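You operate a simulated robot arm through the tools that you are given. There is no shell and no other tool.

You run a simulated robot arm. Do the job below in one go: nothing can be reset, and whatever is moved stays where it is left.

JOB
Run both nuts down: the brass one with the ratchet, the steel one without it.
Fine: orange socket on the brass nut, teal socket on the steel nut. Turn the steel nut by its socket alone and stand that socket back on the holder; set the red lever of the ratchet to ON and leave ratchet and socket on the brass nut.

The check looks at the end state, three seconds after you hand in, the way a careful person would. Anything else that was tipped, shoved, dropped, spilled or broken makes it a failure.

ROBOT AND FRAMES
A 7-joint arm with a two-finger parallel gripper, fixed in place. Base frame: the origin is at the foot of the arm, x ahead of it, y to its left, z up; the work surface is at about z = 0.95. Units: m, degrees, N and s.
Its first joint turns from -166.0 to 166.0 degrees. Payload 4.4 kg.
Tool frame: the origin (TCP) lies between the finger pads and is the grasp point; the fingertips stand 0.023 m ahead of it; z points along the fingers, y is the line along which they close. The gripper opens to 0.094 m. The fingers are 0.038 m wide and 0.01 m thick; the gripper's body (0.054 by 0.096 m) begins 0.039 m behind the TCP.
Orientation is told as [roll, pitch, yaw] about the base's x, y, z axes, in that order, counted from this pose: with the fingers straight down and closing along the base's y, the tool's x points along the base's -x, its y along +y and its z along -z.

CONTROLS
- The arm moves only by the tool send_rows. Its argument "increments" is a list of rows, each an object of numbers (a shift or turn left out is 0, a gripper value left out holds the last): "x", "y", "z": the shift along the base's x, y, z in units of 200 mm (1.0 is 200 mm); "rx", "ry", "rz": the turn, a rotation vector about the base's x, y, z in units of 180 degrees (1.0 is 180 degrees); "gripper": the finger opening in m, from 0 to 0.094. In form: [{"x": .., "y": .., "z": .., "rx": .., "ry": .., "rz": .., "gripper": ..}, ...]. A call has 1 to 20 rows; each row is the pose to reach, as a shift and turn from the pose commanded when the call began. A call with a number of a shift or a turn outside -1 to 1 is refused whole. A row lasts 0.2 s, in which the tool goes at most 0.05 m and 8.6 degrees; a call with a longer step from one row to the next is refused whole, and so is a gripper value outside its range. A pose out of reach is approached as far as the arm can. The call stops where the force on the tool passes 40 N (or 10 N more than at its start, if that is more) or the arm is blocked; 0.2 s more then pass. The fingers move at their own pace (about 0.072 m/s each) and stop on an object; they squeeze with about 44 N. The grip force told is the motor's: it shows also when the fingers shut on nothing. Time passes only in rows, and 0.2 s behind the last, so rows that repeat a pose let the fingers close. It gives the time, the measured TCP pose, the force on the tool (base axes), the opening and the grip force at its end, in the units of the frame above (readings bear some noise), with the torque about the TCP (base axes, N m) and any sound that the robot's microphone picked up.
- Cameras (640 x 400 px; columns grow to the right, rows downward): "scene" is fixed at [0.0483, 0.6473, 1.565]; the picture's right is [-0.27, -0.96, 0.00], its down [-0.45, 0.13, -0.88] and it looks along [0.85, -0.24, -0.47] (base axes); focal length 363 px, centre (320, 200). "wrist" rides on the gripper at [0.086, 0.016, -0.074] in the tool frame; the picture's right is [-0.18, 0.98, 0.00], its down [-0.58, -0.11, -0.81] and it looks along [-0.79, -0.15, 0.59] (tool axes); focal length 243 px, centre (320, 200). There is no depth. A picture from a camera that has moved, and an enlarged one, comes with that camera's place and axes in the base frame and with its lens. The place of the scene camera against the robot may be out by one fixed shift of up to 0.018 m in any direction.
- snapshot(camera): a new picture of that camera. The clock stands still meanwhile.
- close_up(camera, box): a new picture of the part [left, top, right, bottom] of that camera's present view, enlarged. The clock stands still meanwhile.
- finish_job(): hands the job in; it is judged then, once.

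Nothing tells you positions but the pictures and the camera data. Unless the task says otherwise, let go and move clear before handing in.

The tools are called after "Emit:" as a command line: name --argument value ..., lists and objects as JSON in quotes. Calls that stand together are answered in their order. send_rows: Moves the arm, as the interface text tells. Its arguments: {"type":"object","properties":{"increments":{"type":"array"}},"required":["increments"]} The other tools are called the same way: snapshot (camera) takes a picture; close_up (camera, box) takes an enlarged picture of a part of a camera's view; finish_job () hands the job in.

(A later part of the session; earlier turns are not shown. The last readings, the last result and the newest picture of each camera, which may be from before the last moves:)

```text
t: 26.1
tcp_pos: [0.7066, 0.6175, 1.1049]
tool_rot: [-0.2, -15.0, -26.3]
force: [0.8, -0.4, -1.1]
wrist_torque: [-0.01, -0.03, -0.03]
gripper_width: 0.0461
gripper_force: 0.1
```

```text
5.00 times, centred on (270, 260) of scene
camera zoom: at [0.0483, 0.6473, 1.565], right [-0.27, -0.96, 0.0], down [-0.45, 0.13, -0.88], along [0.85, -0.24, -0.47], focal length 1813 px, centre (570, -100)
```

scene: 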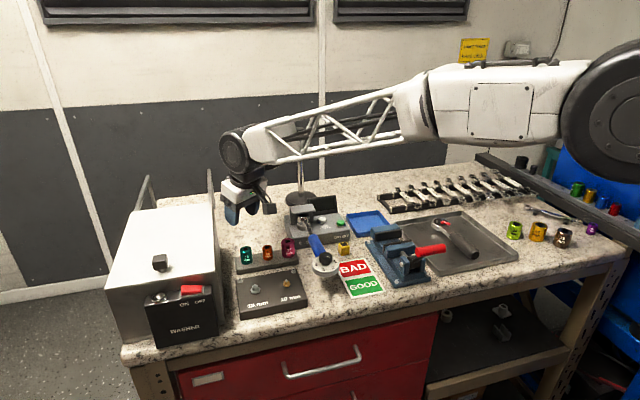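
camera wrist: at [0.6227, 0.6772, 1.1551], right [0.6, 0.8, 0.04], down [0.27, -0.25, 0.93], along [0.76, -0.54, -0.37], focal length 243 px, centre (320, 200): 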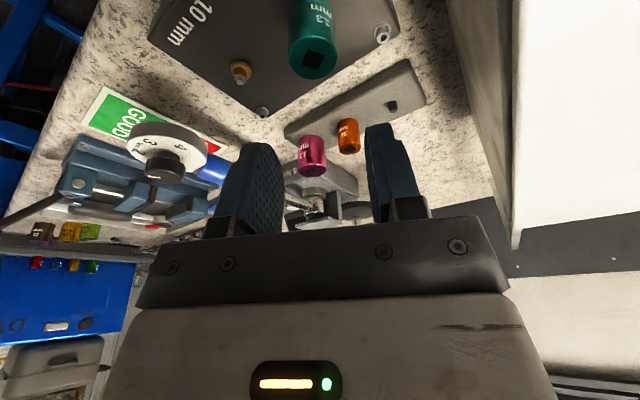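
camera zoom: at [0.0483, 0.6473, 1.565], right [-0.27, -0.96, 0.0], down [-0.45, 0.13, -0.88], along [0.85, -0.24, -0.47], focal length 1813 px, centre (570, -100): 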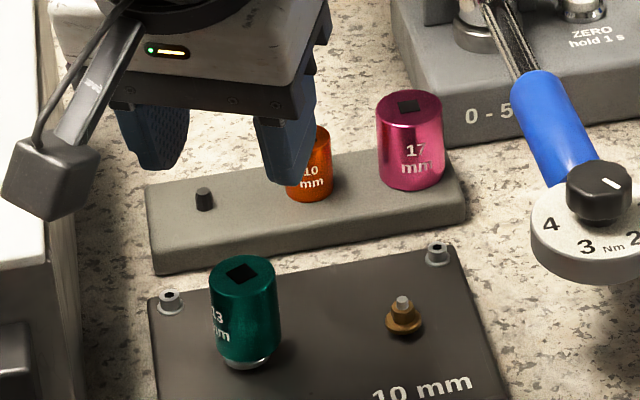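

Emit:
close_up --camera "scene" --box '[250, 265, 290, 300]'

Emit:
close_up --camera "wrist" --box '[270, 0, 360, 90]'

```text
11.43 times, centred on (270, 282) of scene
camera zoom: at [0.0483, 0.6473, 1.565], right [-0.27, -0.96, 0.0], down [-0.45, 0.13, -0.88], along [0.85, -0.24, -0.47], focal length 4143 px, centre (891, -743)
```

zoom: 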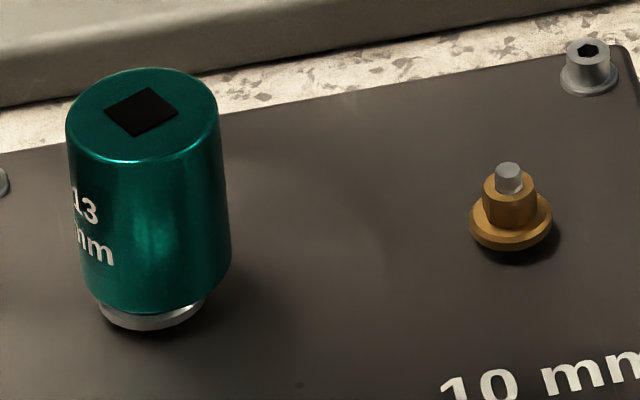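

```text
4.44 times, centred on (315, 45) of wrist
camera zoom: at [0.6227, 0.6772, 1.1551], right [0.6, 0.8, 0.04], down [0.27, -0.25, 0.93], along [0.76, -0.54, -0.37], focal length 1078 px, centre (342, 889)
```

zoom: 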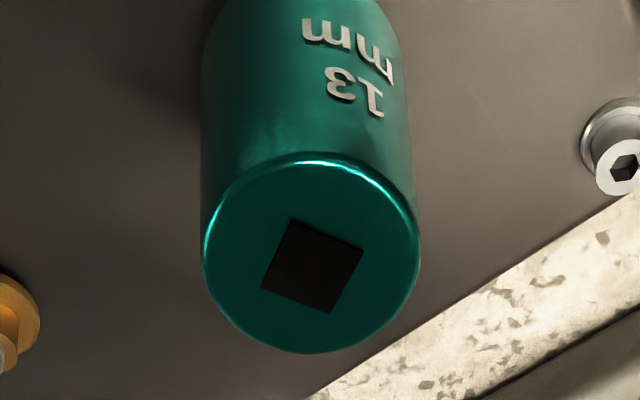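

The socket stands upright on the nut, engaged several millimetres over the hex. Next I'll un-tilt, wind the wrist counter-clockwise to a fresh start angle, and regrip upright.

Emit:
send_rows --increments '[{"z": 0.05, "rx": 0.0185, "ry": 0.0373}, {"z": 0.05, "rx": 0.0371, "ry": 0.0747}, {"z": 0.05, "rx": 0.0371, "ry": 0.0747}]'

Emit:
send_rows --increments '[{"rz": 0.045}, {"rz": 0.09}, {"rz": 0.135}, {"rz": 0.18}, {"rz": 0.225}, {"rz": 0.27}, {"rz": 0.315}, {"rz": 0.36}, {"rz": 0.405}, {"rz": 0.45}, {"rz": 0.495}, {"rz": 0.54}, {"rz": 0.585}, {"rz": 0.63}, {"rz": 0.675}, {"rz": 0.7}]'

Emit:
snapshot --camera "wrist"

Emit:
snapshot --camera "scene"

```text
t: 26.9
tcp_pos: [0.7073, 0.6172, 1.1155]
tool_rot: [-0.2, 0.1, -26.4]
force: [0.4, 0.1, -0.6]
wrist_torque: [-0.01, 0.01, 0.02]
gripper_width: 0.046
gripper_force: 0.0
```

```text
t: 30.3
tcp_pos: [0.7083, 0.6162, 1.1154]
tool_rot: [0.1, 0.0, 99.7]
force: [0.3, 0.4, 0.8]
wrist_torque: [-0.01, 0.01, -0.01]
gripper_width: 0.0464
gripper_force: 0.0
```

```text
taken
camera wrist: at [0.7067, 0.5285, 1.1912], right [-1.0, 0.02, 0.0], down [0.01, 0.59, 0.81], along [0.01, 0.81, -0.59], focal length 243 px, centre (320, 200)
```

wrist: 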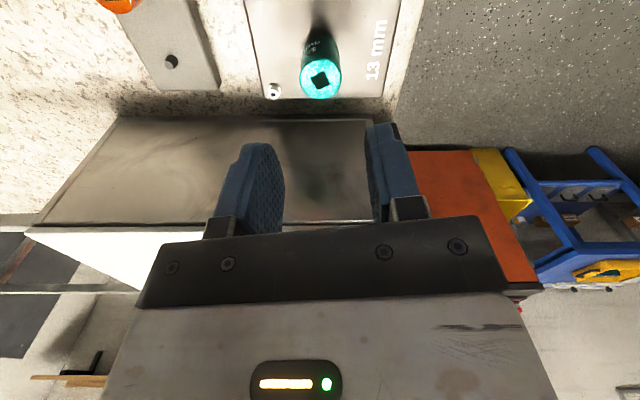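

```text
taken
```

scene: 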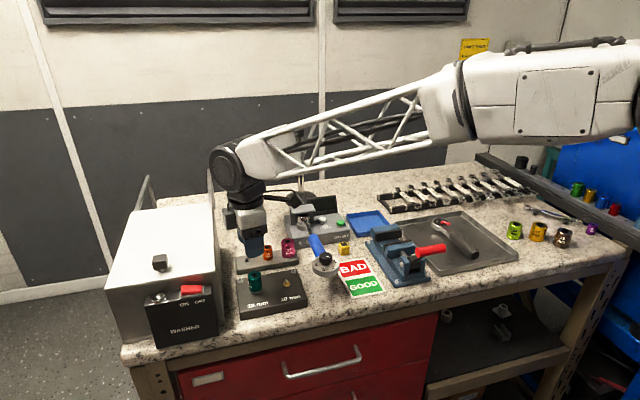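

Emit:
close_up --camera "wrist" --box '[280, 0, 360, 110]'

Emit:
close_up --camera "scene" --box '[240, 262, 280, 300]'

```text
3.64 times, centred on (320, 55) of wrist
camera zoom: at [0.7067, 0.5285, 1.1912], right [-1.0, 0.02, 0.0], down [0.01, 0.59, 0.81], along [0.01, 0.81, -0.59], focal length 882 px, centre (320, 727)
```

zoom: 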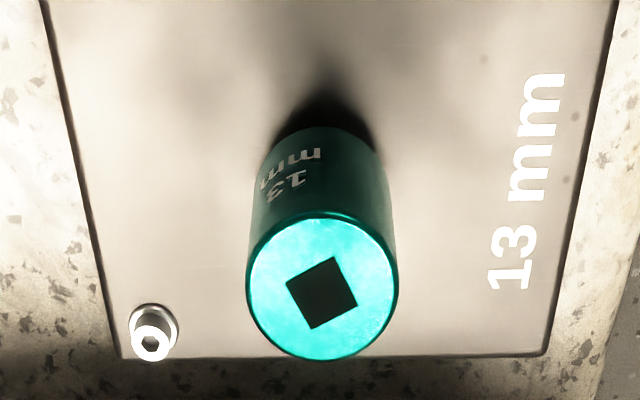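

```text
10.53 times, centred on (260, 281) of scene
camera zoom: at [0.0483, 0.6473, 1.565], right [-0.27, -0.96, 0.0], down [-0.45, 0.13, -0.88], along [0.85, -0.24, -0.47], focal length 3816 px, centre (952, -653)
```

zoom: 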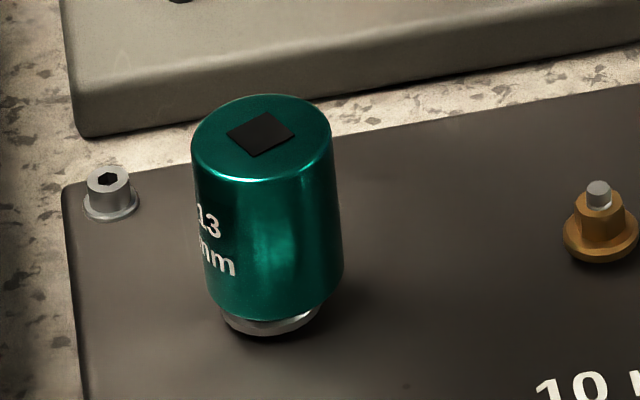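

The socket is upright but seems a millimetre or two off the flange axis. I'll regrip it upright and feel for lateral and turning forces.

Emit:
send_rows --increments '[{"x": 0.0025, "y": -0.0035, "z": -0.15}, {"x": 0.0025, "y": -0.0035, "z": -0.35}, {"x": 0.0025, "y": -0.0035, "z": -0.47}, {"x": 0.0025, "y": -0.0035, "z": -0.525}]'

Emit:
close_up --camera "wrist" --box '[220, 60, 420, 220]'

Emit:
close_up --camera "scene" --box '[220, 240, 300, 310]'

```text
t: 31.3
tcp_pos: [0.7063, 0.617, 1.0117]
tool_rot: [0.0, 0.1, 99.6]
force: [0.4, 0.5, -0.2]
wrist_torque: [0.01, -0.01, -0.02]
gripper_width: 0.0459
gripper_force: 0.1
```

```text
2.50 times, centred on (320, 140) of wrist
camera zoom: at [0.7061, 0.5282, 1.0868], right [-1.0, 0.02, 0.0], down [0.01, 0.59, 0.81], along [0.01, 0.81, -0.59], focal length 606 px, centre (320, 350)
```

zoom: 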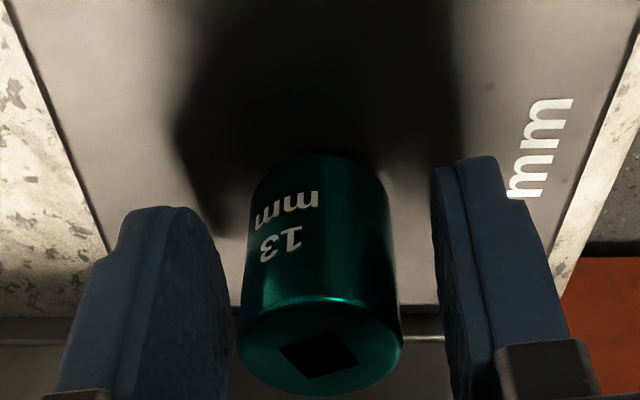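

```text
5.71 times, centred on (260, 275) of scene
camera zoom: at [0.0483, 0.6473, 1.565], right [-0.27, -0.96, 0.0], down [-0.45, 0.13, -0.88], along [0.85, -0.24, -0.47], focal length 2072 px, centre (663, -229)
```

zoom: 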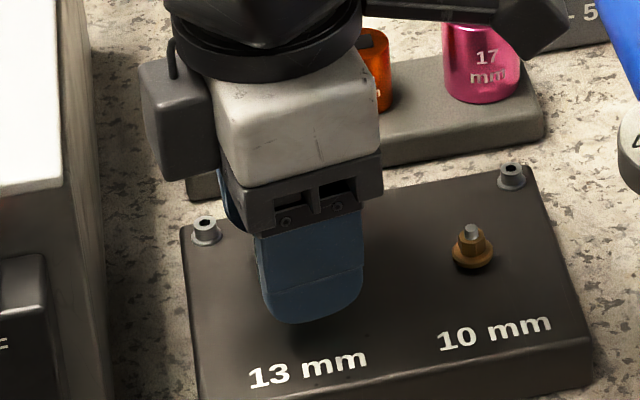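

Emit:
send_rows --increments '[{"gripper": 0.0}, {}, {}]'

```text
t: 32.1
tcp_pos: [0.7078, 0.6165, 1.0106]
tool_rot: [0.0, -0.1, 99.5]
force: [-0.8, -0.4, 0.4]
wrist_torque: [0.05, 0.05, -0.01]
gripper_width: 0.0281
gripper_force: 43.4
```

Emit:
send_rows --increments '[{"z": -0.003}, {"z": -0.006}]'

Emit:
send_rows --increments '[{"rz": -0.03}, {"rz": -0.06}]'

Emit:
send_rows --increments '[{"rz": -0.03}, {"rz": -0.06}]'

```text
t: 32.7
tcp_pos: [0.7067, 0.6159, 1.0109]
tool_rot: [0.0, 0.0, 99.6]
force: [-13.1, -4.2, 12.8]
wrist_torque: [-0.09, 0.4, -0.02]
gripper_width: 0.0281
gripper_force: 43.9
```

```text
t: 33.3
tcp_pos: [0.7062, 0.6164, 1.01]
tool_rot: [0.0, 0.0, 88.9]
force: [-28.8, -14.8, 21.9]
wrist_torque: [-0.37, 0.54, 0.04]
gripper_width: 0.0283
gripper_force: 43.6
```

```text
t: 33.9
tcp_pos: [0.7061, 0.6154, 1.0113]
tool_rot: [-0.1, 0.0, 77.9]
force: [-34.2, -13.2, 22.4]
wrist_torque: [-0.33, 0.62, 0.09]
gripper_width: 0.0282
gripper_force: 44.0
```

Emit:
send_rows --increments '[{"x": -0.003, "y": -0.0015}, {"x": -0.006, "y": -0.003}]'

Emit:
send_rows --increments '[{"rz": -0.03}, {"rz": -0.06}]'

Emit:
close_up --camera "wrist" --box '[220, 60, 420, 220]'

Emit:
close_up --camera "scene" --box '[240, 262, 280, 300]'

```text
t: 34.5
tcp_pos: [0.7062, 0.6167, 1.0114]
tool_rot: [-0.1, -0.1, 78.1]
force: [0.0, 6.8, 14.2]
wrist_torque: [0.2, -0.01, -0.04]
gripper_width: 0.0284
gripper_force: 44.0
```

```text
t: 35.1
tcp_pos: [0.7052, 0.6159, 1.0105]
tool_rot: [0.0, -0.1, 67.2]
force: [-5.6, -1.1, 19.2]
wrist_torque: [0.02, 0.16, 0.03]
gripper_width: 0.0283
gripper_force: 44.0
```

```text
2.50 times, centred on (320, 140) of wrist
camera zoom: at [0.6582, 0.5421, 1.0857], right [-0.83, 0.55, 0.0], down [0.33, 0.49, 0.81], along [0.45, 0.67, -0.59], focal length 606 px, centre (320, 350)
```

zoom: 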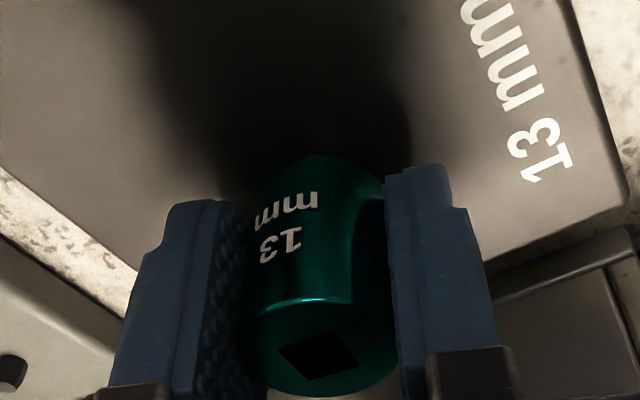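

```text
10.53 times, centred on (260, 281) of scene
camera zoom: at [0.0483, 0.6473, 1.565], right [-0.27, -0.96, 0.0], down [-0.45, 0.13, -0.88], along [0.85, -0.24, -0.47], focal length 3816 px, centre (952, -653)
```

zoom: 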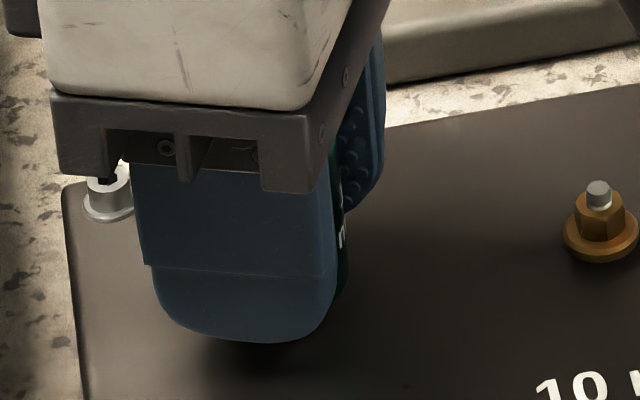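

Lateral forces are now low. Continuing the clockwise stroke.

Emit:
send_rows --increments '[{"rz": -0.04}, {"rz": -0.08}, {"rz": -0.12}]'

Emit:
send_rows --increments '[{"rz": -0.04}, {"rz": -0.08}, {"rz": -0.12}]'

Emit:
send_rows --increments '[{"rz": -0.04}, {"rz": -0.08}, {"rz": -0.12}]'

```text
t: 35.8
tcp_pos: [0.7058, 0.6143, 1.0107]
tool_rot: [0.0, 0.2, 49.9]
force: [-11.7, -7.2, 7.8]
wrist_torque: [-0.05, 0.08, 0.02]
gripper_width: 0.0285
gripper_force: 44.0
stopped in row 3: the force on the tool passed its limit at 42 N (the readings are from after the stop); the commanded pose is now the measured one
```

```text
t: 36.6
tcp_pos: [0.7058, 0.6158, 1.0096]
tool_rot: [0.0, 0.2, 29.5]
force: [-9.2, -7.4, 5.9]
wrist_torque: [0.15, -0.3, 0.05]
gripper_width: 0.0283
gripper_force: 43.8
stopped in row 3: the force on the tool passed its limit at 41 N (the readings are from after the stop); the commanded pose is now the measured one
```

```text
t: 37.4
tcp_pos: [0.7044, 0.6166, 1.0097]
tool_rot: [0.0, 0.3, 7.7]
force: [-30.0, -2.4, 6.6]
wrist_torque: [0.02, 0.13, 0.09]
gripper_width: 0.0283
gripper_force: 44.5
```

I want to verify that the nut is really turning. I'll relieve the side force, lift the socket straight off and look at the hex.

Emit:
send_rows --increments '[{"x": -0.003}, {"x": -0.005}]'

Emit:
send_rows --increments '[{"z": 0.03}, {"z": 0.08}, {"z": 0.14}, {"z": 0.2}]'

Emit:
close_up --camera "wrist" --box '[240, 0, 400, 200]'

Emit:
close_up --camera "scene" --box '[240, 262, 300, 300]'

```text
t: 38.0
tcp_pos: [0.7045, 0.6154, 1.0115]
tool_rot: [0.0, 0.1, 7.9]
force: [-21.2, 4.7, 3.6]
wrist_torque: [0.14, -0.07, 0.03]
gripper_width: 0.0281
gripper_force: 43.8
```

```text
t: 39.0
tcp_pos: [0.7047, 0.6163, 1.0489]
tool_rot: [-0.1, 0.2, 7.8]
force: [-0.9, 0.3, -1.0]
wrist_torque: [-0.01, -0.02, 0.01]
gripper_width: 0.0282
gripper_force: 43.3
```

```text
2.00 times, centred on (320, 100) of wrist
camera zoom: at [0.6177, 0.6199, 1.1253], right [0.05, 1.0, 0.0], down [0.59, -0.03, 0.8], along [0.8, -0.04, -0.59], focal length 485 px, centre (320, 400)
```

zoom: 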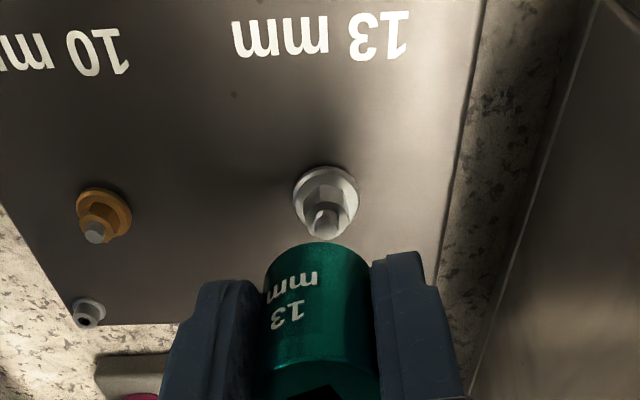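

```text
10.53 times, centred on (270, 281) of scene
camera zoom: at [0.0483, 0.6473, 1.565], right [-0.27, -0.96, 0.0], down [-0.45, 0.13, -0.88], along [0.85, -0.24, -0.47], focal length 3816 px, centre (846, -653)
```

zoom: 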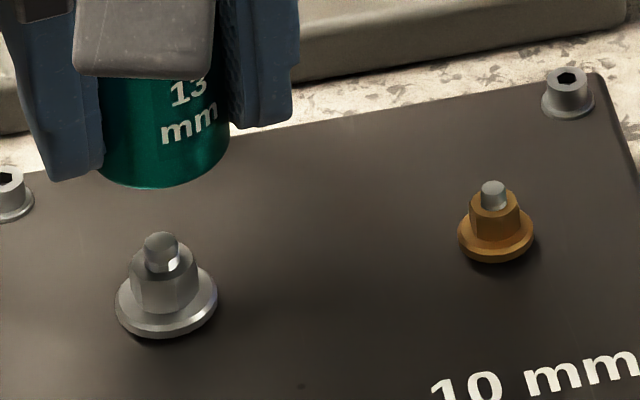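

Emit:
close_up --camera "scene" --box '[246, 278, 268, 298]'

Emit:
close_up --camera "wrist" --box '[300, 75, 345, 125]'

Emit:
close_up --camera "scene" --box '[276, 274, 298, 294]'

```text
16.00 times, centred on (257, 288) of scene
camera zoom: at [0.0483, 0.6473, 1.565], right [-0.27, -0.96, 0.0], down [-0.45, 0.13, -0.88], along [0.85, -0.24, -0.47], focal length 5801 px, centre (1328, -1208)
```

zoom: 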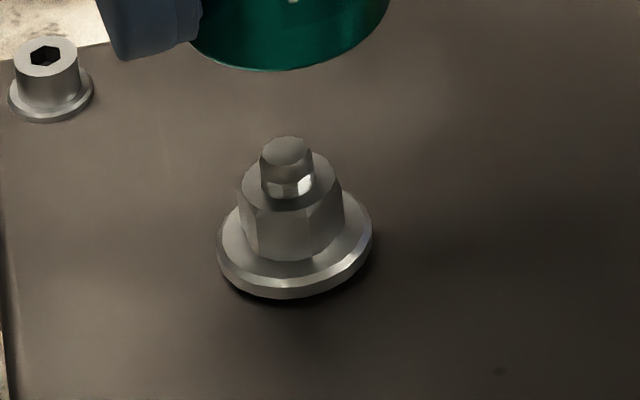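

```text
8.00 times, centred on (322, 100) of wrist
camera zoom: at [0.6177, 0.6199, 1.1253], right [0.05, 1.0, 0.0], down [0.59, -0.03, 0.8], along [0.8, -0.04, -0.59], focal length 1941 px, centre (300, 1000)
```

zoom: 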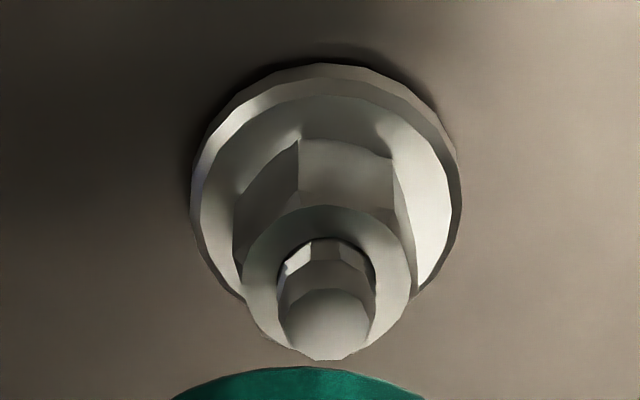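

```text
16.00 times, centred on (287, 284) of scene
camera zoom: at [0.0483, 0.6473, 1.565], right [-0.27, -0.96, 0.0], down [-0.45, 0.13, -0.88], along [0.85, -0.24, -0.47], focal length 5801 px, centre (848, -1144)
```

zoom: 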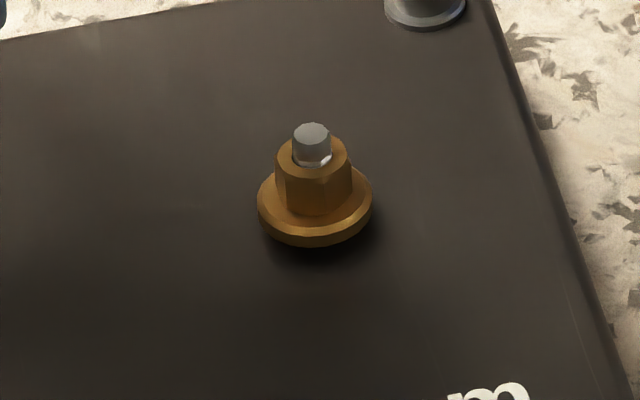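

The nut is turning: the flange has come down close to the plate and more stud is showing. I'll rotate the held socket back counter-clockwise in the air by 60° plus slack, re-engage it, and keep turning.

Emit:
send_rows --increments '[{"rz": 0.045, "x": 0.0015}, {"rz": 0.09, "x": 0.003}, {"rz": 0.135, "x": 0.0045}, {"rz": 0.18, "x": 0.0055}, {"rz": 0.225, "x": 0.0065}, {"rz": 0.27, "x": 0.0065}, {"rz": 0.315, "x": 0.0065}, {"rz": 0.36, "x": 0.0065}, {"rz": 0.389, "x": 0.0065}, {"rz": 0.389, "x": 0.0065}]'

Emit:
send_rows --increments '[{"z": -0.06}, {"z": -0.12}, {"z": -0.15}, {"z": -0.17}]'

Emit:
send_rows --increments '[{"z": -0.01}, {"z": -0.02}, {"z": -0.03}]'

```text
t: 41.2
tcp_pos: [0.7058, 0.6158, 1.051]
tool_rot: [0.0, 0.2, 77.9]
force: [0.0, 0.5, -0.8]
wrist_torque: [-0.03, 0.02, -0.02]
gripper_width: 0.0282
gripper_force: 43.8
```

```text
t: 42.2
tcp_pos: [0.7055, 0.6148, 1.0156]
tool_rot: [0.0, 0.2, 77.7]
force: [0.3, 0.3, -1.3]
wrist_torque: [-0.02, 0.04, 0.0]
gripper_width: 0.0282
gripper_force: 43.7
```

```text
t: 43.0
tcp_pos: [0.7049, 0.6177, 1.0105]
tool_rot: [-0.1, 0.1, 77.8]
force: [5.6, 16.6, 2.9]
wrist_torque: [0.42, -0.15, 0.0]
gripper_width: 0.0282
gripper_force: 44.2
```

It dropped over the hex freely. Relieve +y and lower until it bottoms.

Emit:
send_rows --increments '[{"y": 0.0035, "x": 0.001}, {"y": 0.0035, "x": 0.001, "z": -0.005}, {"y": 0.0035, "x": 0.001, "z": -0.01}]'

Emit:
send_rows --increments '[{"z": -0.005}, {"z": -0.01}]'

```text
t: 43.8
tcp_pos: [0.7057, 0.6174, 1.01]
tool_rot: [-0.2, 0.0, 77.7]
force: [-4.6, 6.5, 26.5]
wrist_torque: [0.12, 0.12, -0.05]
gripper_width: 0.0283
gripper_force: 43.9
```

```text
t: 44.2
tcp_pos: [0.7059, 0.6174, 1.0107]
tool_rot: [-0.2, 0.0, 77.8]
force: [-8.7, -7.8, 8.7]
wrist_torque: [-0.42, 0.3, -0.01]
gripper_width: 0.028
gripper_force: 44.4
stopped in row 2: the force on the tool passed its limit at 42 N (the readings are from after the stop); the commanded pose is now the measured one
```

Seated. Now a full clockwise stroke with slight centre correction.

Emit:
send_rows --increments '[{"rz": -0.04, "x": -0.0006, "y": -0.0004, "z": 0.001}, {"rz": -0.08, "x": -0.0012, "y": -0.0008, "z": 0.001}, {"rz": -0.12, "x": -0.002, "y": -0.0012, "z": 0.001}, {"rz": -0.16, "x": -0.003, "y": -0.0016, "z": 0.001}]'

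Emit:
send_rows --increments '[{"rz": -0.04, "x": -0.001, "y": -0.0004}, {"rz": -0.08, "x": -0.002, "y": -0.0008}, {"rz": -0.12, "x": -0.003, "y": -0.0012}, {"rz": -0.16, "x": -0.004, "y": -0.0016}]'

Emit:
send_rows --increments '[{"rz": -0.04, "y": -0.0006}, {"rz": -0.08, "y": -0.0012}, {"rz": -0.12, "y": -0.002}, {"rz": -0.16, "y": -0.003}]'

```text
t: 45.2
tcp_pos: [0.705, 0.6161, 1.0099]
tool_rot: [-0.1, 0.1, 48.9]
force: [-5.5, 1.7, 1.9]
wrist_torque: [0.02, 0.23, -0.02]
gripper_width: 0.0282
gripper_force: 44.0
```

```text
t: 46.2
tcp_pos: [0.7039, 0.6181, 1.0103]
tool_rot: [-0.1, 0.0, 20.1]
force: [-5.4, 9.7, -3.0]
wrist_torque: [0.22, 0.22, 0.02]
gripper_width: 0.0281
gripper_force: 44.4
```

```text
t: 47.2
tcp_pos: [0.704, 0.6163, 1.0093]
tool_rot: [-0.1, 0.0, -8.7]
force: [3.7, 12.4, 0.6]
wrist_torque: [0.33, -0.09, 0.02]
gripper_width: 0.028
gripper_force: 44.2
```

Smooth stroke with little resistance, so it's not tight yet. Lift, wind back 130°, re-engage and continue.

Emit:
send_rows --increments '[{"z": 0.04, "y": 0.003}, {"z": 0.08, "y": 0.003}, {"z": 0.1, "y": 0.003}]'

Emit:
send_rows --increments '[{"rz": 0.045}, {"rz": 0.09}, {"rz": 0.135}, {"rz": 0.18}, {"rz": 0.225, "x": 0.003, "y": 0.002}, {"rz": 0.27, "x": 0.004, "y": 0.003}, {"rz": 0.315, "x": 0.005, "y": 0.004}, {"rz": 0.36, "x": 0.0085, "y": 0.006}, {"rz": 0.405, "x": 0.0085, "y": 0.006}, {"rz": 0.45, "x": 0.0085, "y": 0.006}, {"rz": 0.495, "x": 0.0085, "y": 0.006}, {"rz": 0.54, "x": 0.0085, "y": 0.006}, {"rz": 0.585, "x": 0.0085, "y": 0.006}, {"rz": 0.63, "x": 0.0085, "y": 0.006}, {"rz": 0.675, "x": 0.0085, "y": 0.006}, {"rz": 0.72, "x": 0.0085, "y": 0.006}]'

Emit:
snapshot --camera "scene"

Emit:
close_up --camera "scene" --box '[220, 240, 300, 300]'

```text
t: 48.0
tcp_pos: [0.7041, 0.6162, 1.031]
tool_rot: [-0.1, 0.0, -8.7]
force: [0.9, -0.1, -0.9]
wrist_torque: [0.04, 0.0, 0.0]
gripper_width: 0.0283
gripper_force: 44.2
```

```text
t: 51.4
tcp_pos: [0.7051, 0.6182, 1.0303]
tool_rot: [-0.2, 0.0, 121.1]
force: [0.0, 0.6, -0.3]
wrist_torque: [-0.02, 0.06, 0.02]
gripper_width: 0.0282
gripper_force: 43.9
```

```text
taken
```

scene: 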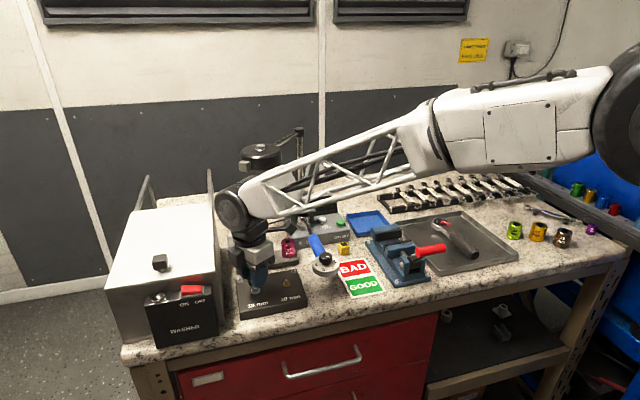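

```text
6.67 times, centred on (260, 270) of scene
camera zoom: at [0.0483, 0.6473, 1.565], right [-0.27, -0.96, 0.0], down [-0.45, 0.13, -0.88], along [0.85, -0.24, -0.47], focal length 2417 px, centre (720, -267)
```

zoom: 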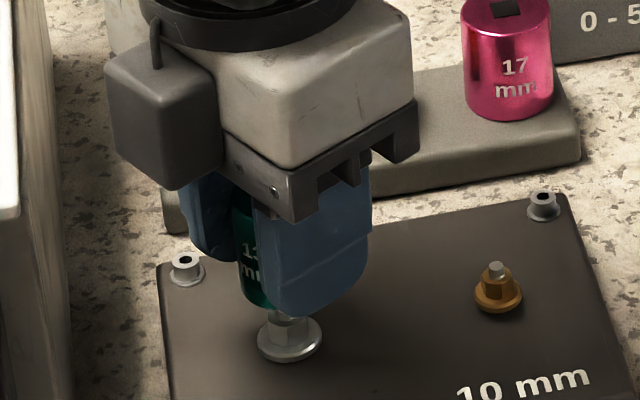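

Clear of the box. Re-engaging.

Emit:
send_rows --increments '[{"z": -0.03}, {"z": -0.06}, {"z": -0.08}, {"z": -0.09}, {"z": -0.1}]'

Emit:
send_rows --increments '[{"z": -0.004}, {"z": -0.008}]'

```text
t: 52.6
tcp_pos: [0.7054, 0.6175, 1.0103]
tool_rot: [-0.1, 0.0, 121.0]
force: [-0.7, -0.4, 0.4]
wrist_torque: [0.01, 0.02, 0.02]
gripper_width: 0.0282
gripper_force: 44.2
```

```text
t: 53.2
tcp_pos: [0.7065, 0.6185, 1.009]
tool_rot: [-0.2, 0.0, 121.1]
force: [-16.1, -7.3, 18.8]
wrist_torque: [-0.22, 0.39, -0.01]
gripper_width: 0.0284
gripper_force: 43.7
```

Emit:
send_rows --increments '[{"rz": -0.042, "x": -0.002, "y": -0.001, "z": 0.002}, {"rz": -0.084, "x": -0.002, "y": -0.0015, "z": 0.002}, {"rz": -0.126, "x": -0.002, "y": -0.002, "z": 0.002}, {"rz": -0.168, "x": -0.002, "y": -0.003, "z": 0.002}]'

Emit:
send_rows --increments '[{"rz": -0.042, "x": -0.0006}, {"rz": -0.084, "x": -0.0012}, {"rz": -0.126, "x": -0.0018}, {"rz": -0.168, "x": -0.002}]'

Emit:
send_rows --increments '[{"rz": -0.042, "x": -0.001, "y": -0.0005}, {"rz": -0.084, "x": -0.002, "y": -0.001}, {"rz": -0.126, "x": -0.003, "y": -0.0015}, {"rz": -0.168, "x": -0.004, "y": -0.002}]'

Emit:
send_rows --increments '[{"rz": -0.042, "y": -0.0005}, {"rz": -0.084, "y": -0.001}, {"rz": -0.126, "y": -0.0015}, {"rz": -0.168, "y": -0.002}]'

```text
t: 54.2
tcp_pos: [0.705, 0.6178, 1.0094]
tool_rot: [-0.2, 0.0, 90.7]
force: [-10.1, 14.7, 16.8]
wrist_torque: [0.32, 0.16, -0.01]
gripper_width: 0.0281
gripper_force: 44.1
```

```text
t: 55.2
tcp_pos: [0.7053, 0.6168, 1.008]
tool_rot: [-0.2, -0.1, 60.4]
force: [13.5, 23.0, 17.0]
wrist_torque: [0.45, -0.3, -0.03]
gripper_width: 0.028
gripper_force: 44.4
```

```text
t: 56.2
tcp_pos: [0.7045, 0.6174, 1.0074]
tool_rot: [-0.2, 0.0, 30.1]
force: [25.6, 25.7, 11.2]
wrist_torque: [0.32, -0.27, -0.04]
gripper_width: 0.0283
gripper_force: 44.7
```

```text
t: 57.2
tcp_pos: [0.7035, 0.6178, 1.0083]
tool_rot: [-0.2, 0.1, 0.0]
force: [-13.5, 20.0, 16.9]
wrist_torque: [0.16, 0.37, 0.6]
gripper_width: 0.0286
gripper_force: 44.0
```

Torque jumped to 0.6 N·m, so the nut is seating. A small extra turn will confirm it.

Emit:
send_rows --increments '[{"rz": -0.02, "y": 0.002}, {"rz": -0.04, "y": 0.004}]'

```text
t: 57.8
tcp_pos: [0.7043, 0.6167, 1.0089]
tool_rot: [-0.2, 0.0, -7.2]
force: [-4.7, 11.3, 14.0]
wrist_torque: [0.19, 0.08, 0.55]
gripper_width: 0.029
gripper_force: 44.1
```

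Torque saturates around 0.55–0.6 N·m, so the steel nut is seated and the grip is slipping. Relieve the twist, lift off and inspect.

Emit:
send_rows --increments '[{"rz": 0.02}, {"rz": 0.04}, {"rz": 0.045, "z": 0.005}]'

Emit:
send_rows --increments '[{"z": 0.04}, {"z": 0.1}, {"z": 0.2}, {"z": 0.35}]'

Emit:
close_up --camera "scene" --box '[240, 262, 300, 300]'

Emit:
snapshot --camera "wrist"

Emit:
close_up --camera "scene" --box '[246, 278, 268, 298]'

```text
t: 58.6
tcp_pos: [0.7051, 0.6169, 1.0095]
tool_rot: [-0.2, 0.0, 1.0]
force: [11.1, 11.3, 3.0]
wrist_torque: [0.27, -0.32, -0.03]
gripper_width: 0.0289
gripper_force: 43.7
```

```text
t: 59.6
tcp_pos: [0.7038, 0.6159, 1.0778]
tool_rot: [-0.2, 0.0, 1.0]
force: [-0.4, -0.3, -1.5]
wrist_torque: [0.02, 0.01, -0.07]
gripper_width: 0.0287
gripper_force: 44.2
```

```text
10.53 times, centred on (270, 281) of scene
camera zoom: at [0.0483, 0.6473, 1.565], right [-0.27, -0.96, 0.0], down [-0.45, 0.13, -0.88], along [0.85, -0.24, -0.47], focal length 3816 px, centre (846, -653)
```

zoom: 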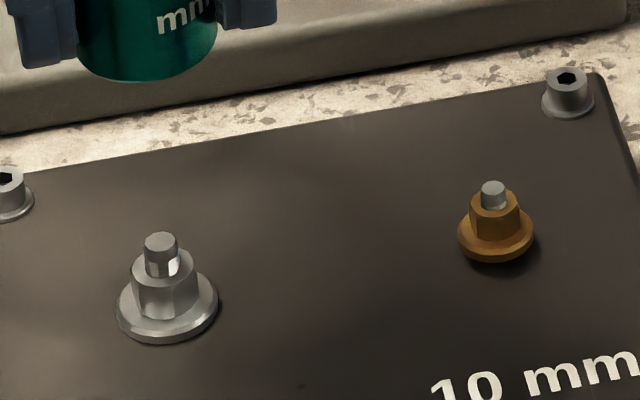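

```text
taken
camera wrist: at [0.618, 0.631, 1.1534], right [0.17, 0.99, 0.0], down [0.58, -0.1, 0.81], along [0.79, -0.14, -0.59], focal length 243 px, centre (320, 200)
```

wrist: 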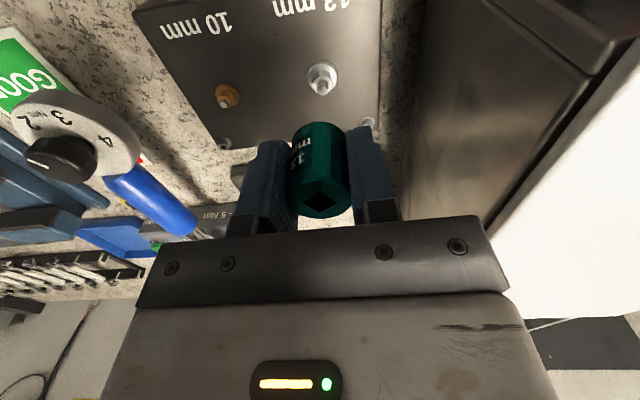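

```text
16.00 times, centred on (257, 288) of scene
camera zoom: at [0.0483, 0.6473, 1.565], right [-0.27, -0.96, 0.0], down [-0.45, 0.13, -0.88], along [0.85, -0.24, -0.47], focal length 5801 px, centre (1328, -1208)
```

zoom: 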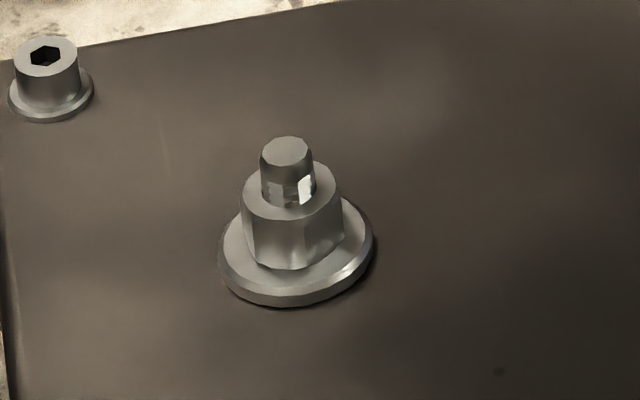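

The steel flange now sits flush on the plate, seated. To return the socket I need a tilted grip for reach, so I'll rest it on the steel nut again, regrip tilted, then carry it to its post.

Emit:
send_rows --increments '[{"x": 0.002, "y": 0.002, "z": -0.12}, {"x": 0.002, "y": 0.002, "z": -0.24}, {"x": 0.002, "y": 0.002, "z": -0.3}, {"x": 0.002, "y": 0.002, "z": -0.33}]'

Emit:
send_rows --increments '[{"z": -0.005}, {"z": -0.01}]'

```text
t: 60.6
tcp_pos: [0.7048, 0.6181, 1.0134]
tool_rot: [0.0, -0.1, 1.0]
force: [-0.4, -1.1, -1.3]
wrist_torque: [-0.03, 0.02, 0.01]
gripper_width: 0.0289
gripper_force: 44.2
```

```text
t: 61.2
tcp_pos: [0.7049, 0.6181, 1.0106]
tool_rot: [-0.1, -0.1, 1.0]
force: [0.3, 0.5, -0.3]
wrist_torque: [0.0, 0.01, 0.02]
gripper_width: 0.0291
gripper_force: 44.5
```

Emit:
send_rows --increments '[{"z": -0.005}, {"z": -0.01}]'

Emit:
send_rows --increments '[{"z": -0.004}]'

```text
t: 61.8
tcp_pos: [0.7046, 0.6182, 1.0099]
tool_rot: [-0.1, 0.1, 1.0]
force: [-0.6, 1.0, -0.2]
wrist_torque: [0.02, -0.01, -0.01]
gripper_width: 0.0288
gripper_force: 44.1
```

```text
t: 62.2
tcp_pos: [0.7055, 0.6173, 1.0091]
tool_rot: [-0.1, 0.0, 1.1]
force: [-1.2, -1.6, 1.3]
wrist_torque: [-0.02, 0.07, 0.03]
gripper_width: 0.0288
gripper_force: 44.0
```

Emit:
send_rows --increments '[{"z": -0.004}, {"z": -0.008}]'

```text
t: 62.8
tcp_pos: [0.7055, 0.6176, 1.009]
tool_rot: [-0.1, -0.1, 0.9]
force: [-4.1, -5.5, 14.1]
wrist_torque: [-0.16, 0.13, -0.01]
gripper_width: 0.0288
gripper_force: 43.7
```

Resting on the nut. Release, back off, re-orient to yaw 37° with a 15° tilt.

Emit:
send_rows --increments '[{"gripper": 0.046}, {}]'

Emit:
send_rows --increments '[{"z": 0.1}, {"z": 0.25}, {"z": 0.4, "rz": 0.04}, {"z": 0.4, "rz": 0.08}, {"z": 0.4, "rz": 0.12}, {"z": 0.4, "rz": 0.16}, {"z": 0.4, "rz": 0.1985}]'

Emit:
send_rows --increments '[{"rx": 0.025, "ry": -0.0333}, {"rx": 0.05, "ry": -0.0667}, {"rx": 0.05, "ry": -0.0667}]'

Emit:
close_up --camera "wrist" --box '[240, 0, 400, 100]'

Emit:
close_up --camera "scene" --box '[220, 220, 320, 300]'

```text
t: 63.4
tcp_pos: [0.7047, 0.6183, 1.0072]
tool_rot: [-0.1, 0.0, 1.1]
force: [0.0, 0.3, -0.1]
wrist_torque: [-0.01, 0.0, -0.04]
gripper_width: 0.046
gripper_force: 0.0
```

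```text
t: 65.0
tcp_pos: [0.7038, 0.6186, 1.0868]
tool_rot: [-0.2, 0.0, 36.8]
force: [0.0, -0.4, -0.4]
wrist_torque: [0.01, -0.03, -0.03]
gripper_width: 0.0461
gripper_force: 0.0
```

```text
t: 65.8
tcp_pos: [0.7045, 0.6176, 1.0873]
tool_rot: [-0.1, -15.0, 36.7]
force: [0.6, 0.0, 1.3]
wrist_torque: [0.0, 0.01, 0.01]
gripper_width: 0.0459
gripper_force: 0.0
```

```text
4.00 times, centred on (320, 50) of wrist
camera zoom: at [0.6137, 0.5695, 1.1376], right [-0.44, 0.89, 0.05], down [0.35, 0.12, 0.93], along [0.83, 0.43, -0.37], focal length 970 px, centre (320, 800)
```

zoom: 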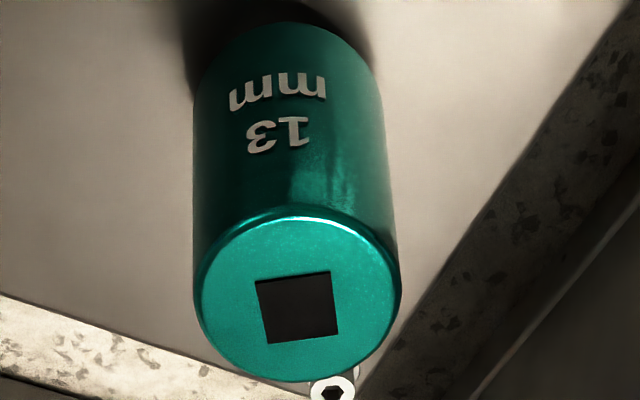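

```text
5.00 times, centred on (270, 260) of scene
camera zoom: at [0.0483, 0.6473, 1.565], right [-0.27, -0.96, 0.0], down [-0.45, 0.13, -0.88], along [0.85, -0.24, -0.47], focal length 1813 px, centre (570, -100)
```

zoom: 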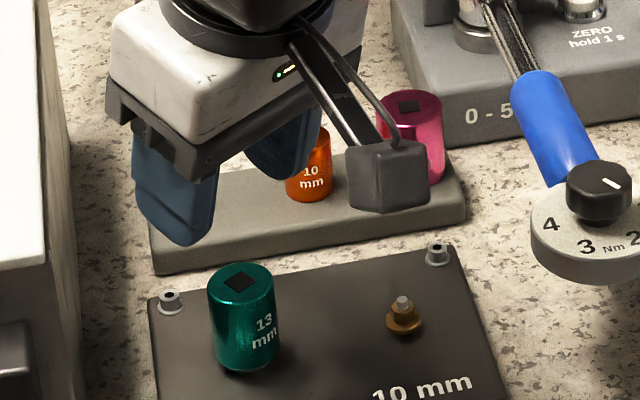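

Emit:
send_rows --increments '[{"x": 0.0085, "y": 0.0045, "z": -0.1}, {"x": 0.0085, "y": 0.0045, "z": -0.22}, {"x": 0.0085, "y": 0.0045, "z": -0.31}, {"x": 0.0085, "y": 0.0045, "z": -0.355}]'

Emit:
close_up --camera "wrist" --box '[220, 60, 420, 220]'

Emit:
send_rows --increments '[{"gripper": 0.0}, {}, {}]'

```text
t: 66.8
tcp_pos: [0.7058, 0.6185, 1.0174]
tool_rot: [0.0, -15.0, 36.8]
force: [0.3, 0.2, 0.1]
wrist_torque: [-0.01, 0.01, -0.02]
gripper_width: 0.046
gripper_force: 0.0
```

```text
2.50 times, centred on (320, 140) of wrist
camera zoom: at [0.6151, 0.5692, 1.0671], right [-0.44, 0.89, 0.05], down [0.35, 0.12, 0.93], along [0.83, 0.43, -0.37], focal length 606 px, centre (320, 350)
```

zoom: 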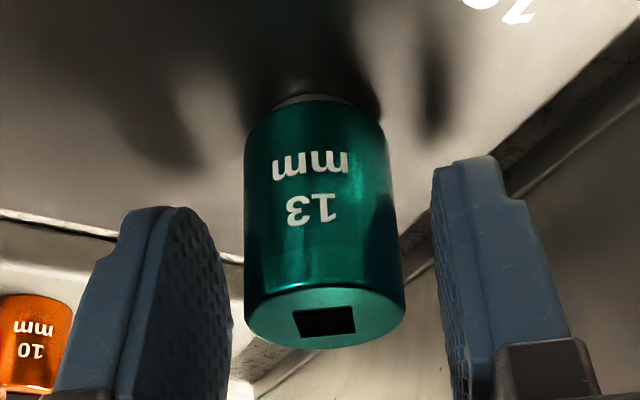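

```text
t: 67.6
tcp_pos: [0.7059, 0.6193, 1.0159]
tool_rot: [-0.1, -15.1, 36.7]
force: [-11.3, 23.3, -0.5]
wrist_torque: [0.61, 0.28, -0.06]
gripper_width: 0.0291
gripper_force: 44.4
```

Gripped. Lift and carry back over the post.

Emit:
send_rows --increments '[{"z": 0.05}, {"z": 0.15}, {"z": 0.3}, {"z": 0.4}, {"z": 0.4, "x": 0.2, "y": 0.008}, {"z": 0.4, "x": 0.42, "y": 0.016}, {"z": 0.4, "x": 0.6425, "y": 0.0235}, {"z": 0.3, "x": 0.6425, "y": 0.0235}, {"z": 0.22, "x": 0.6425, "y": 0.0235}]'

Emit:
close_up --camera "wrist" --box '[220, 0, 420, 220]'

Emit:
close_up --camera "scene" --box '[220, 200, 320, 280]'

```text
t: 69.6
tcp_pos: [0.836, 0.6246, 1.0609]
tool_rot: [0.0, -15.1, 36.7]
force: [-0.4, 0.2, 0.1]
wrist_torque: [-0.01, 0.01, 0.01]
gripper_width: 0.0287
gripper_force: 44.5
```

```text
1.82 times, centred on (320, 110) of wrist
camera zoom: at [0.7438, 0.5751, 1.1113], right [-0.44, 0.89, 0.05], down [0.35, 0.12, 0.93], along [0.83, 0.43, -0.37], focal length 441 px, centre (320, 364)
```

zoom: 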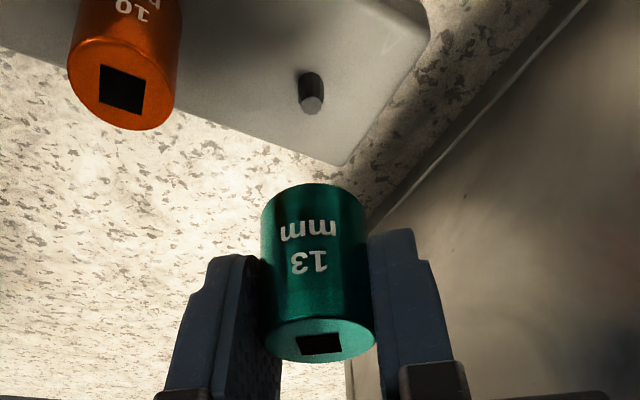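

```text
5.00 times, centred on (270, 240) of scene
camera zoom: at [0.0483, 0.6473, 1.565], right [-0.27, -0.96, 0.0], down [-0.45, 0.13, -0.88], along [0.85, -0.24, -0.47], focal length 1813 px, centre (570, 0)
```

zoom: 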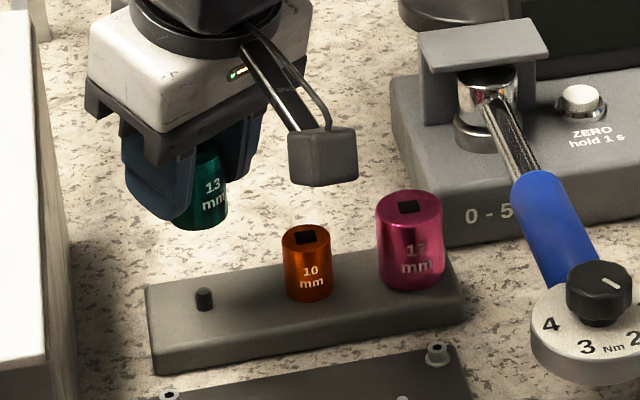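

The post is under the socket; a 2 mm outward correction and then lower gently.

Emit:
send_rows --increments '[{"x": 0.007, "y": 0.005, "z": -0.08}, {"x": 0.007, "y": 0.005, "z": -0.16}, {"x": 0.007, "y": 0.005, "z": -0.21}, {"x": 0.007, "y": 0.005, "z": -0.24}]'

Emit:
close_up --camera "scene" --box '[220, 230, 290, 280]'

Emit:
send_rows --increments '[{"z": -0.01}, {"z": -0.02}, {"z": -0.03}]'

```text
t: 70.6
tcp_pos: [0.8349, 0.624, 1.0107]
tool_rot: [-0.2, -14.9, 36.7]
force: [0.1, 0.7, -1.3]
wrist_torque: [0.0, -0.02, 0.04]
gripper_width: 0.0291
gripper_force: 44.1
```

```text
8.00 times, centred on (255, 255) of scene
camera zoom: at [0.0483, 0.6473, 1.565], right [-0.27, -0.96, 0.0], down [-0.45, 0.13, -0.88], along [0.85, -0.24, -0.47], focal length 2900 px, centre (840, -240)
```

zoom: 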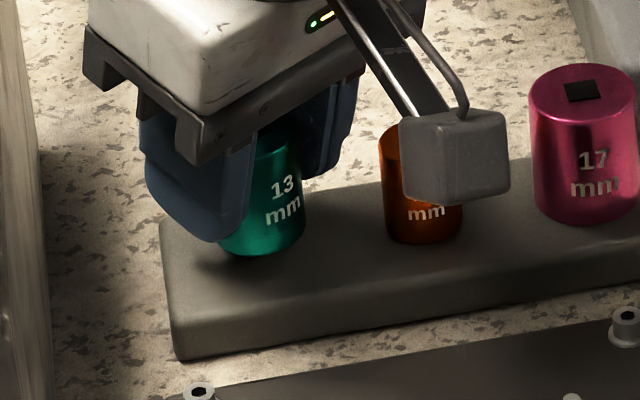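

```text
t: 71.4
tcp_pos: [0.8354, 0.6246, 1.0064]
tool_rot: [-0.1, -15.0, 36.7]
force: [-0.1, -0.1, -1.1]
wrist_torque: [-0.03, 0.0, -0.02]
gripper_width: 0.0289
gripper_force: 43.8
```

Over the post, no contact yet. Lowering in small steps to feel the holder.

Emit:
send_rows --increments '[{"z": -0.004}, {"z": -0.008}]'

Emit:
send_rows --increments '[{"z": -0.004}, {"z": -0.008}]'

```text
t: 72.0
tcp_pos: [0.8362, 0.6249, 1.0045]
tool_rot: [-0.1, -15.0, 36.7]
force: [-0.1, 0.0, -1.3]
wrist_torque: [-0.02, -0.04, 0.03]
gripper_width: 0.029
gripper_force: 44.1
```

```text
t: 72.6
tcp_pos: [0.8371, 0.625, 1.0039]
tool_rot: [-0.1, -14.9, 36.7]
force: [0.5, 0.5, -1.4]
wrist_torque: [0.04, 0.03, 0.01]
gripper_width: 0.0292
gripper_force: 44.5
```

Emit:
send_rows --increments '[{"z": -0.004}, {"z": -0.008}]'

Emit:
close_up --camera "scene" --box '[230, 245, 270, 275]'

```text
t: 73.2
tcp_pos: [0.8356, 0.6246, 1.0027]
tool_rot: [0.0, -15.1, 36.8]
force: [1.4, 3.6, 11.7]
wrist_torque: [0.24, -0.09, -0.03]
gripper_width: 0.0288
gripper_force: 44.1
```

```text
13.33 times, centred on (250, 260) of scene
camera zoom: at [0.0483, 0.6473, 1.565], right [-0.27, -0.96, 0.0], down [-0.45, 0.13, -0.88], along [0.85, -0.24, -0.47], focal length 4834 px, centre (1253, -600)
```

zoom: 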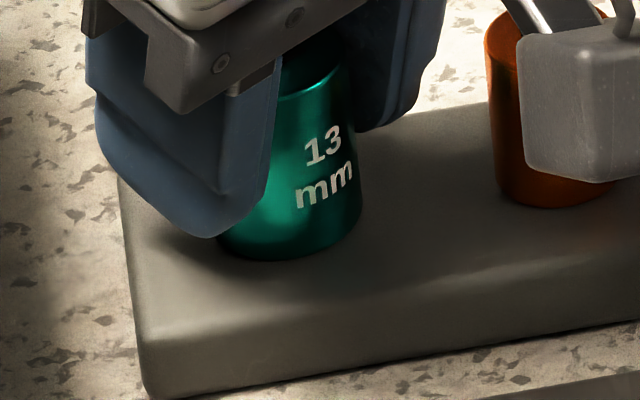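

Socket is standing on the holder. Releasing and rising.

Emit:
send_rows --increments '[{"gripper": 0.044}, {}]'

Emit:
send_rows --increments '[{"z": 0.08}, {"z": 0.2}, {"z": 0.4}, {"z": 0.55}]'

Emit:
close_up --camera "scene" --box '[220, 220, 320, 300]'

Emit:
snapshot --camera "wrist"

```text
t: 73.8
tcp_pos: [0.8364, 0.6241, 1.001]
tool_rot: [-0.1, -15.0, 36.7]
force: [0.2, -0.7, -0.2]
wrist_torque: [-0.03, 0.01, 0.0]
gripper_width: 0.0441
gripper_force: 0.0
```

```text
t: 74.8
tcp_pos: [0.8351, 0.6233, 1.1113]
tool_rot: [-0.1, -14.8, 36.7]
force: [-0.3, 0.9, -0.5]
wrist_torque: [0.0, -0.03, 0.0]
gripper_width: 0.044
gripper_force: 0.1
```

```text
5.00 times, centred on (270, 260) of scene
camera zoom: at [0.0483, 0.6473, 1.565], right [-0.27, -0.96, 0.0], down [-0.45, 0.13, -0.88], along [0.85, -0.24, -0.47], focal length 1813 px, centre (570, -100)
```

zoom: 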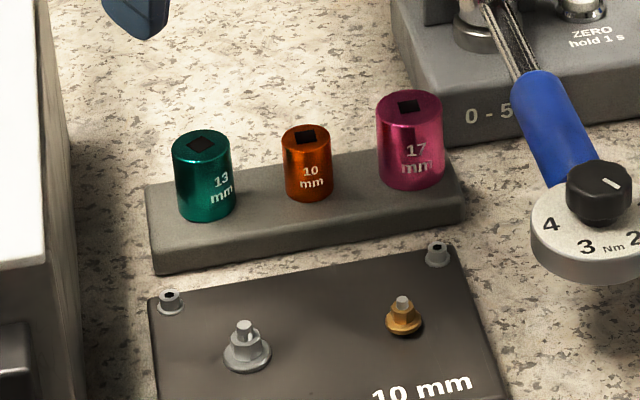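

```text
taken
camera wrist: at [0.7442, 0.5753, 1.1616], right [-0.44, 0.89, 0.05], down [0.35, 0.13, 0.93], along [0.83, 0.43, -0.37], focal length 243 px, centre (320, 200)
```

wrist: 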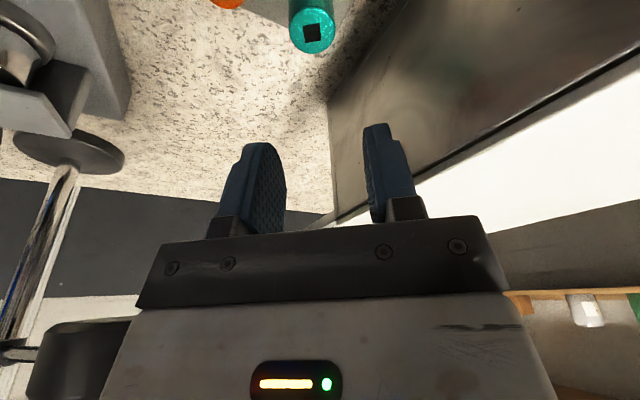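

Teal is standing squarely on its post and the steel nut is done. Now the orange socket: moving over it.

Emit:
send_rows --increments '[{"x": -0.006, "y": -0.15, "gripper": 0.037}, {"x": -0.0125, "y": -0.285}, {"x": -0.0125, "y": -0.285, "z": -0.15}, {"x": -0.0125, "y": -0.285, "z": -0.28}]'

Emit:
close_up --camera "wrist" --box '[220, 20, 420, 220]'

Emit:
close_up --camera "scene" --box '[220, 190, 330, 280]'

```text
t: 75.8
tcp_pos: [0.8348, 0.5686, 1.0538]
tool_rot: [-0.1, -15.1, 36.7]
force: [-0.5, -0.8, 0.9]
wrist_torque: [0.02, 0.0, 0.0]
gripper_width: 0.0369
gripper_force: 0.0
```

```text
2.00 times, centred on (320, 120) of wrist
camera zoom: at [0.7431, 0.519, 1.1059], right [-0.44, 0.89, 0.05], down [0.35, 0.12, 0.93], along [0.83, 0.43, -0.36], focal length 485 px, centre (320, 360)
```

zoom: 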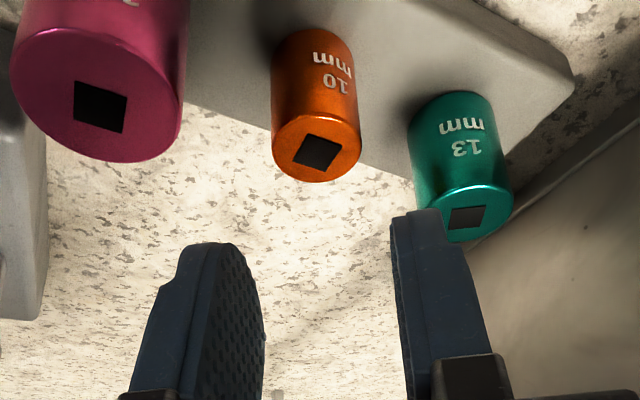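

```text
4.44 times, centred on (275, 235) of scene
camera zoom: at [0.0483, 0.6473, 1.565], right [-0.27, -0.96, 0.0], down [-0.45, 0.13, -0.88], along [0.85, -0.24, -0.47], focal length 1611 px, centre (520, 44)
```

zoom: 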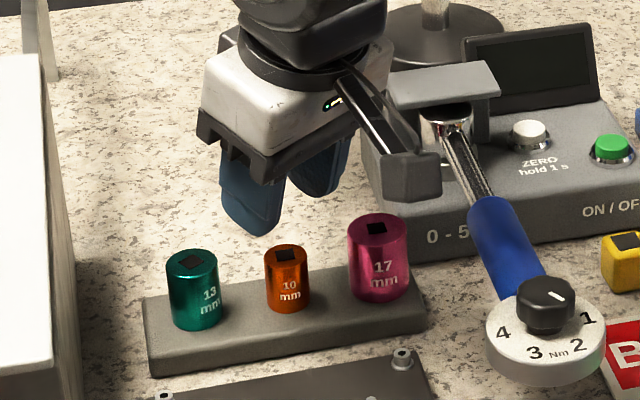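

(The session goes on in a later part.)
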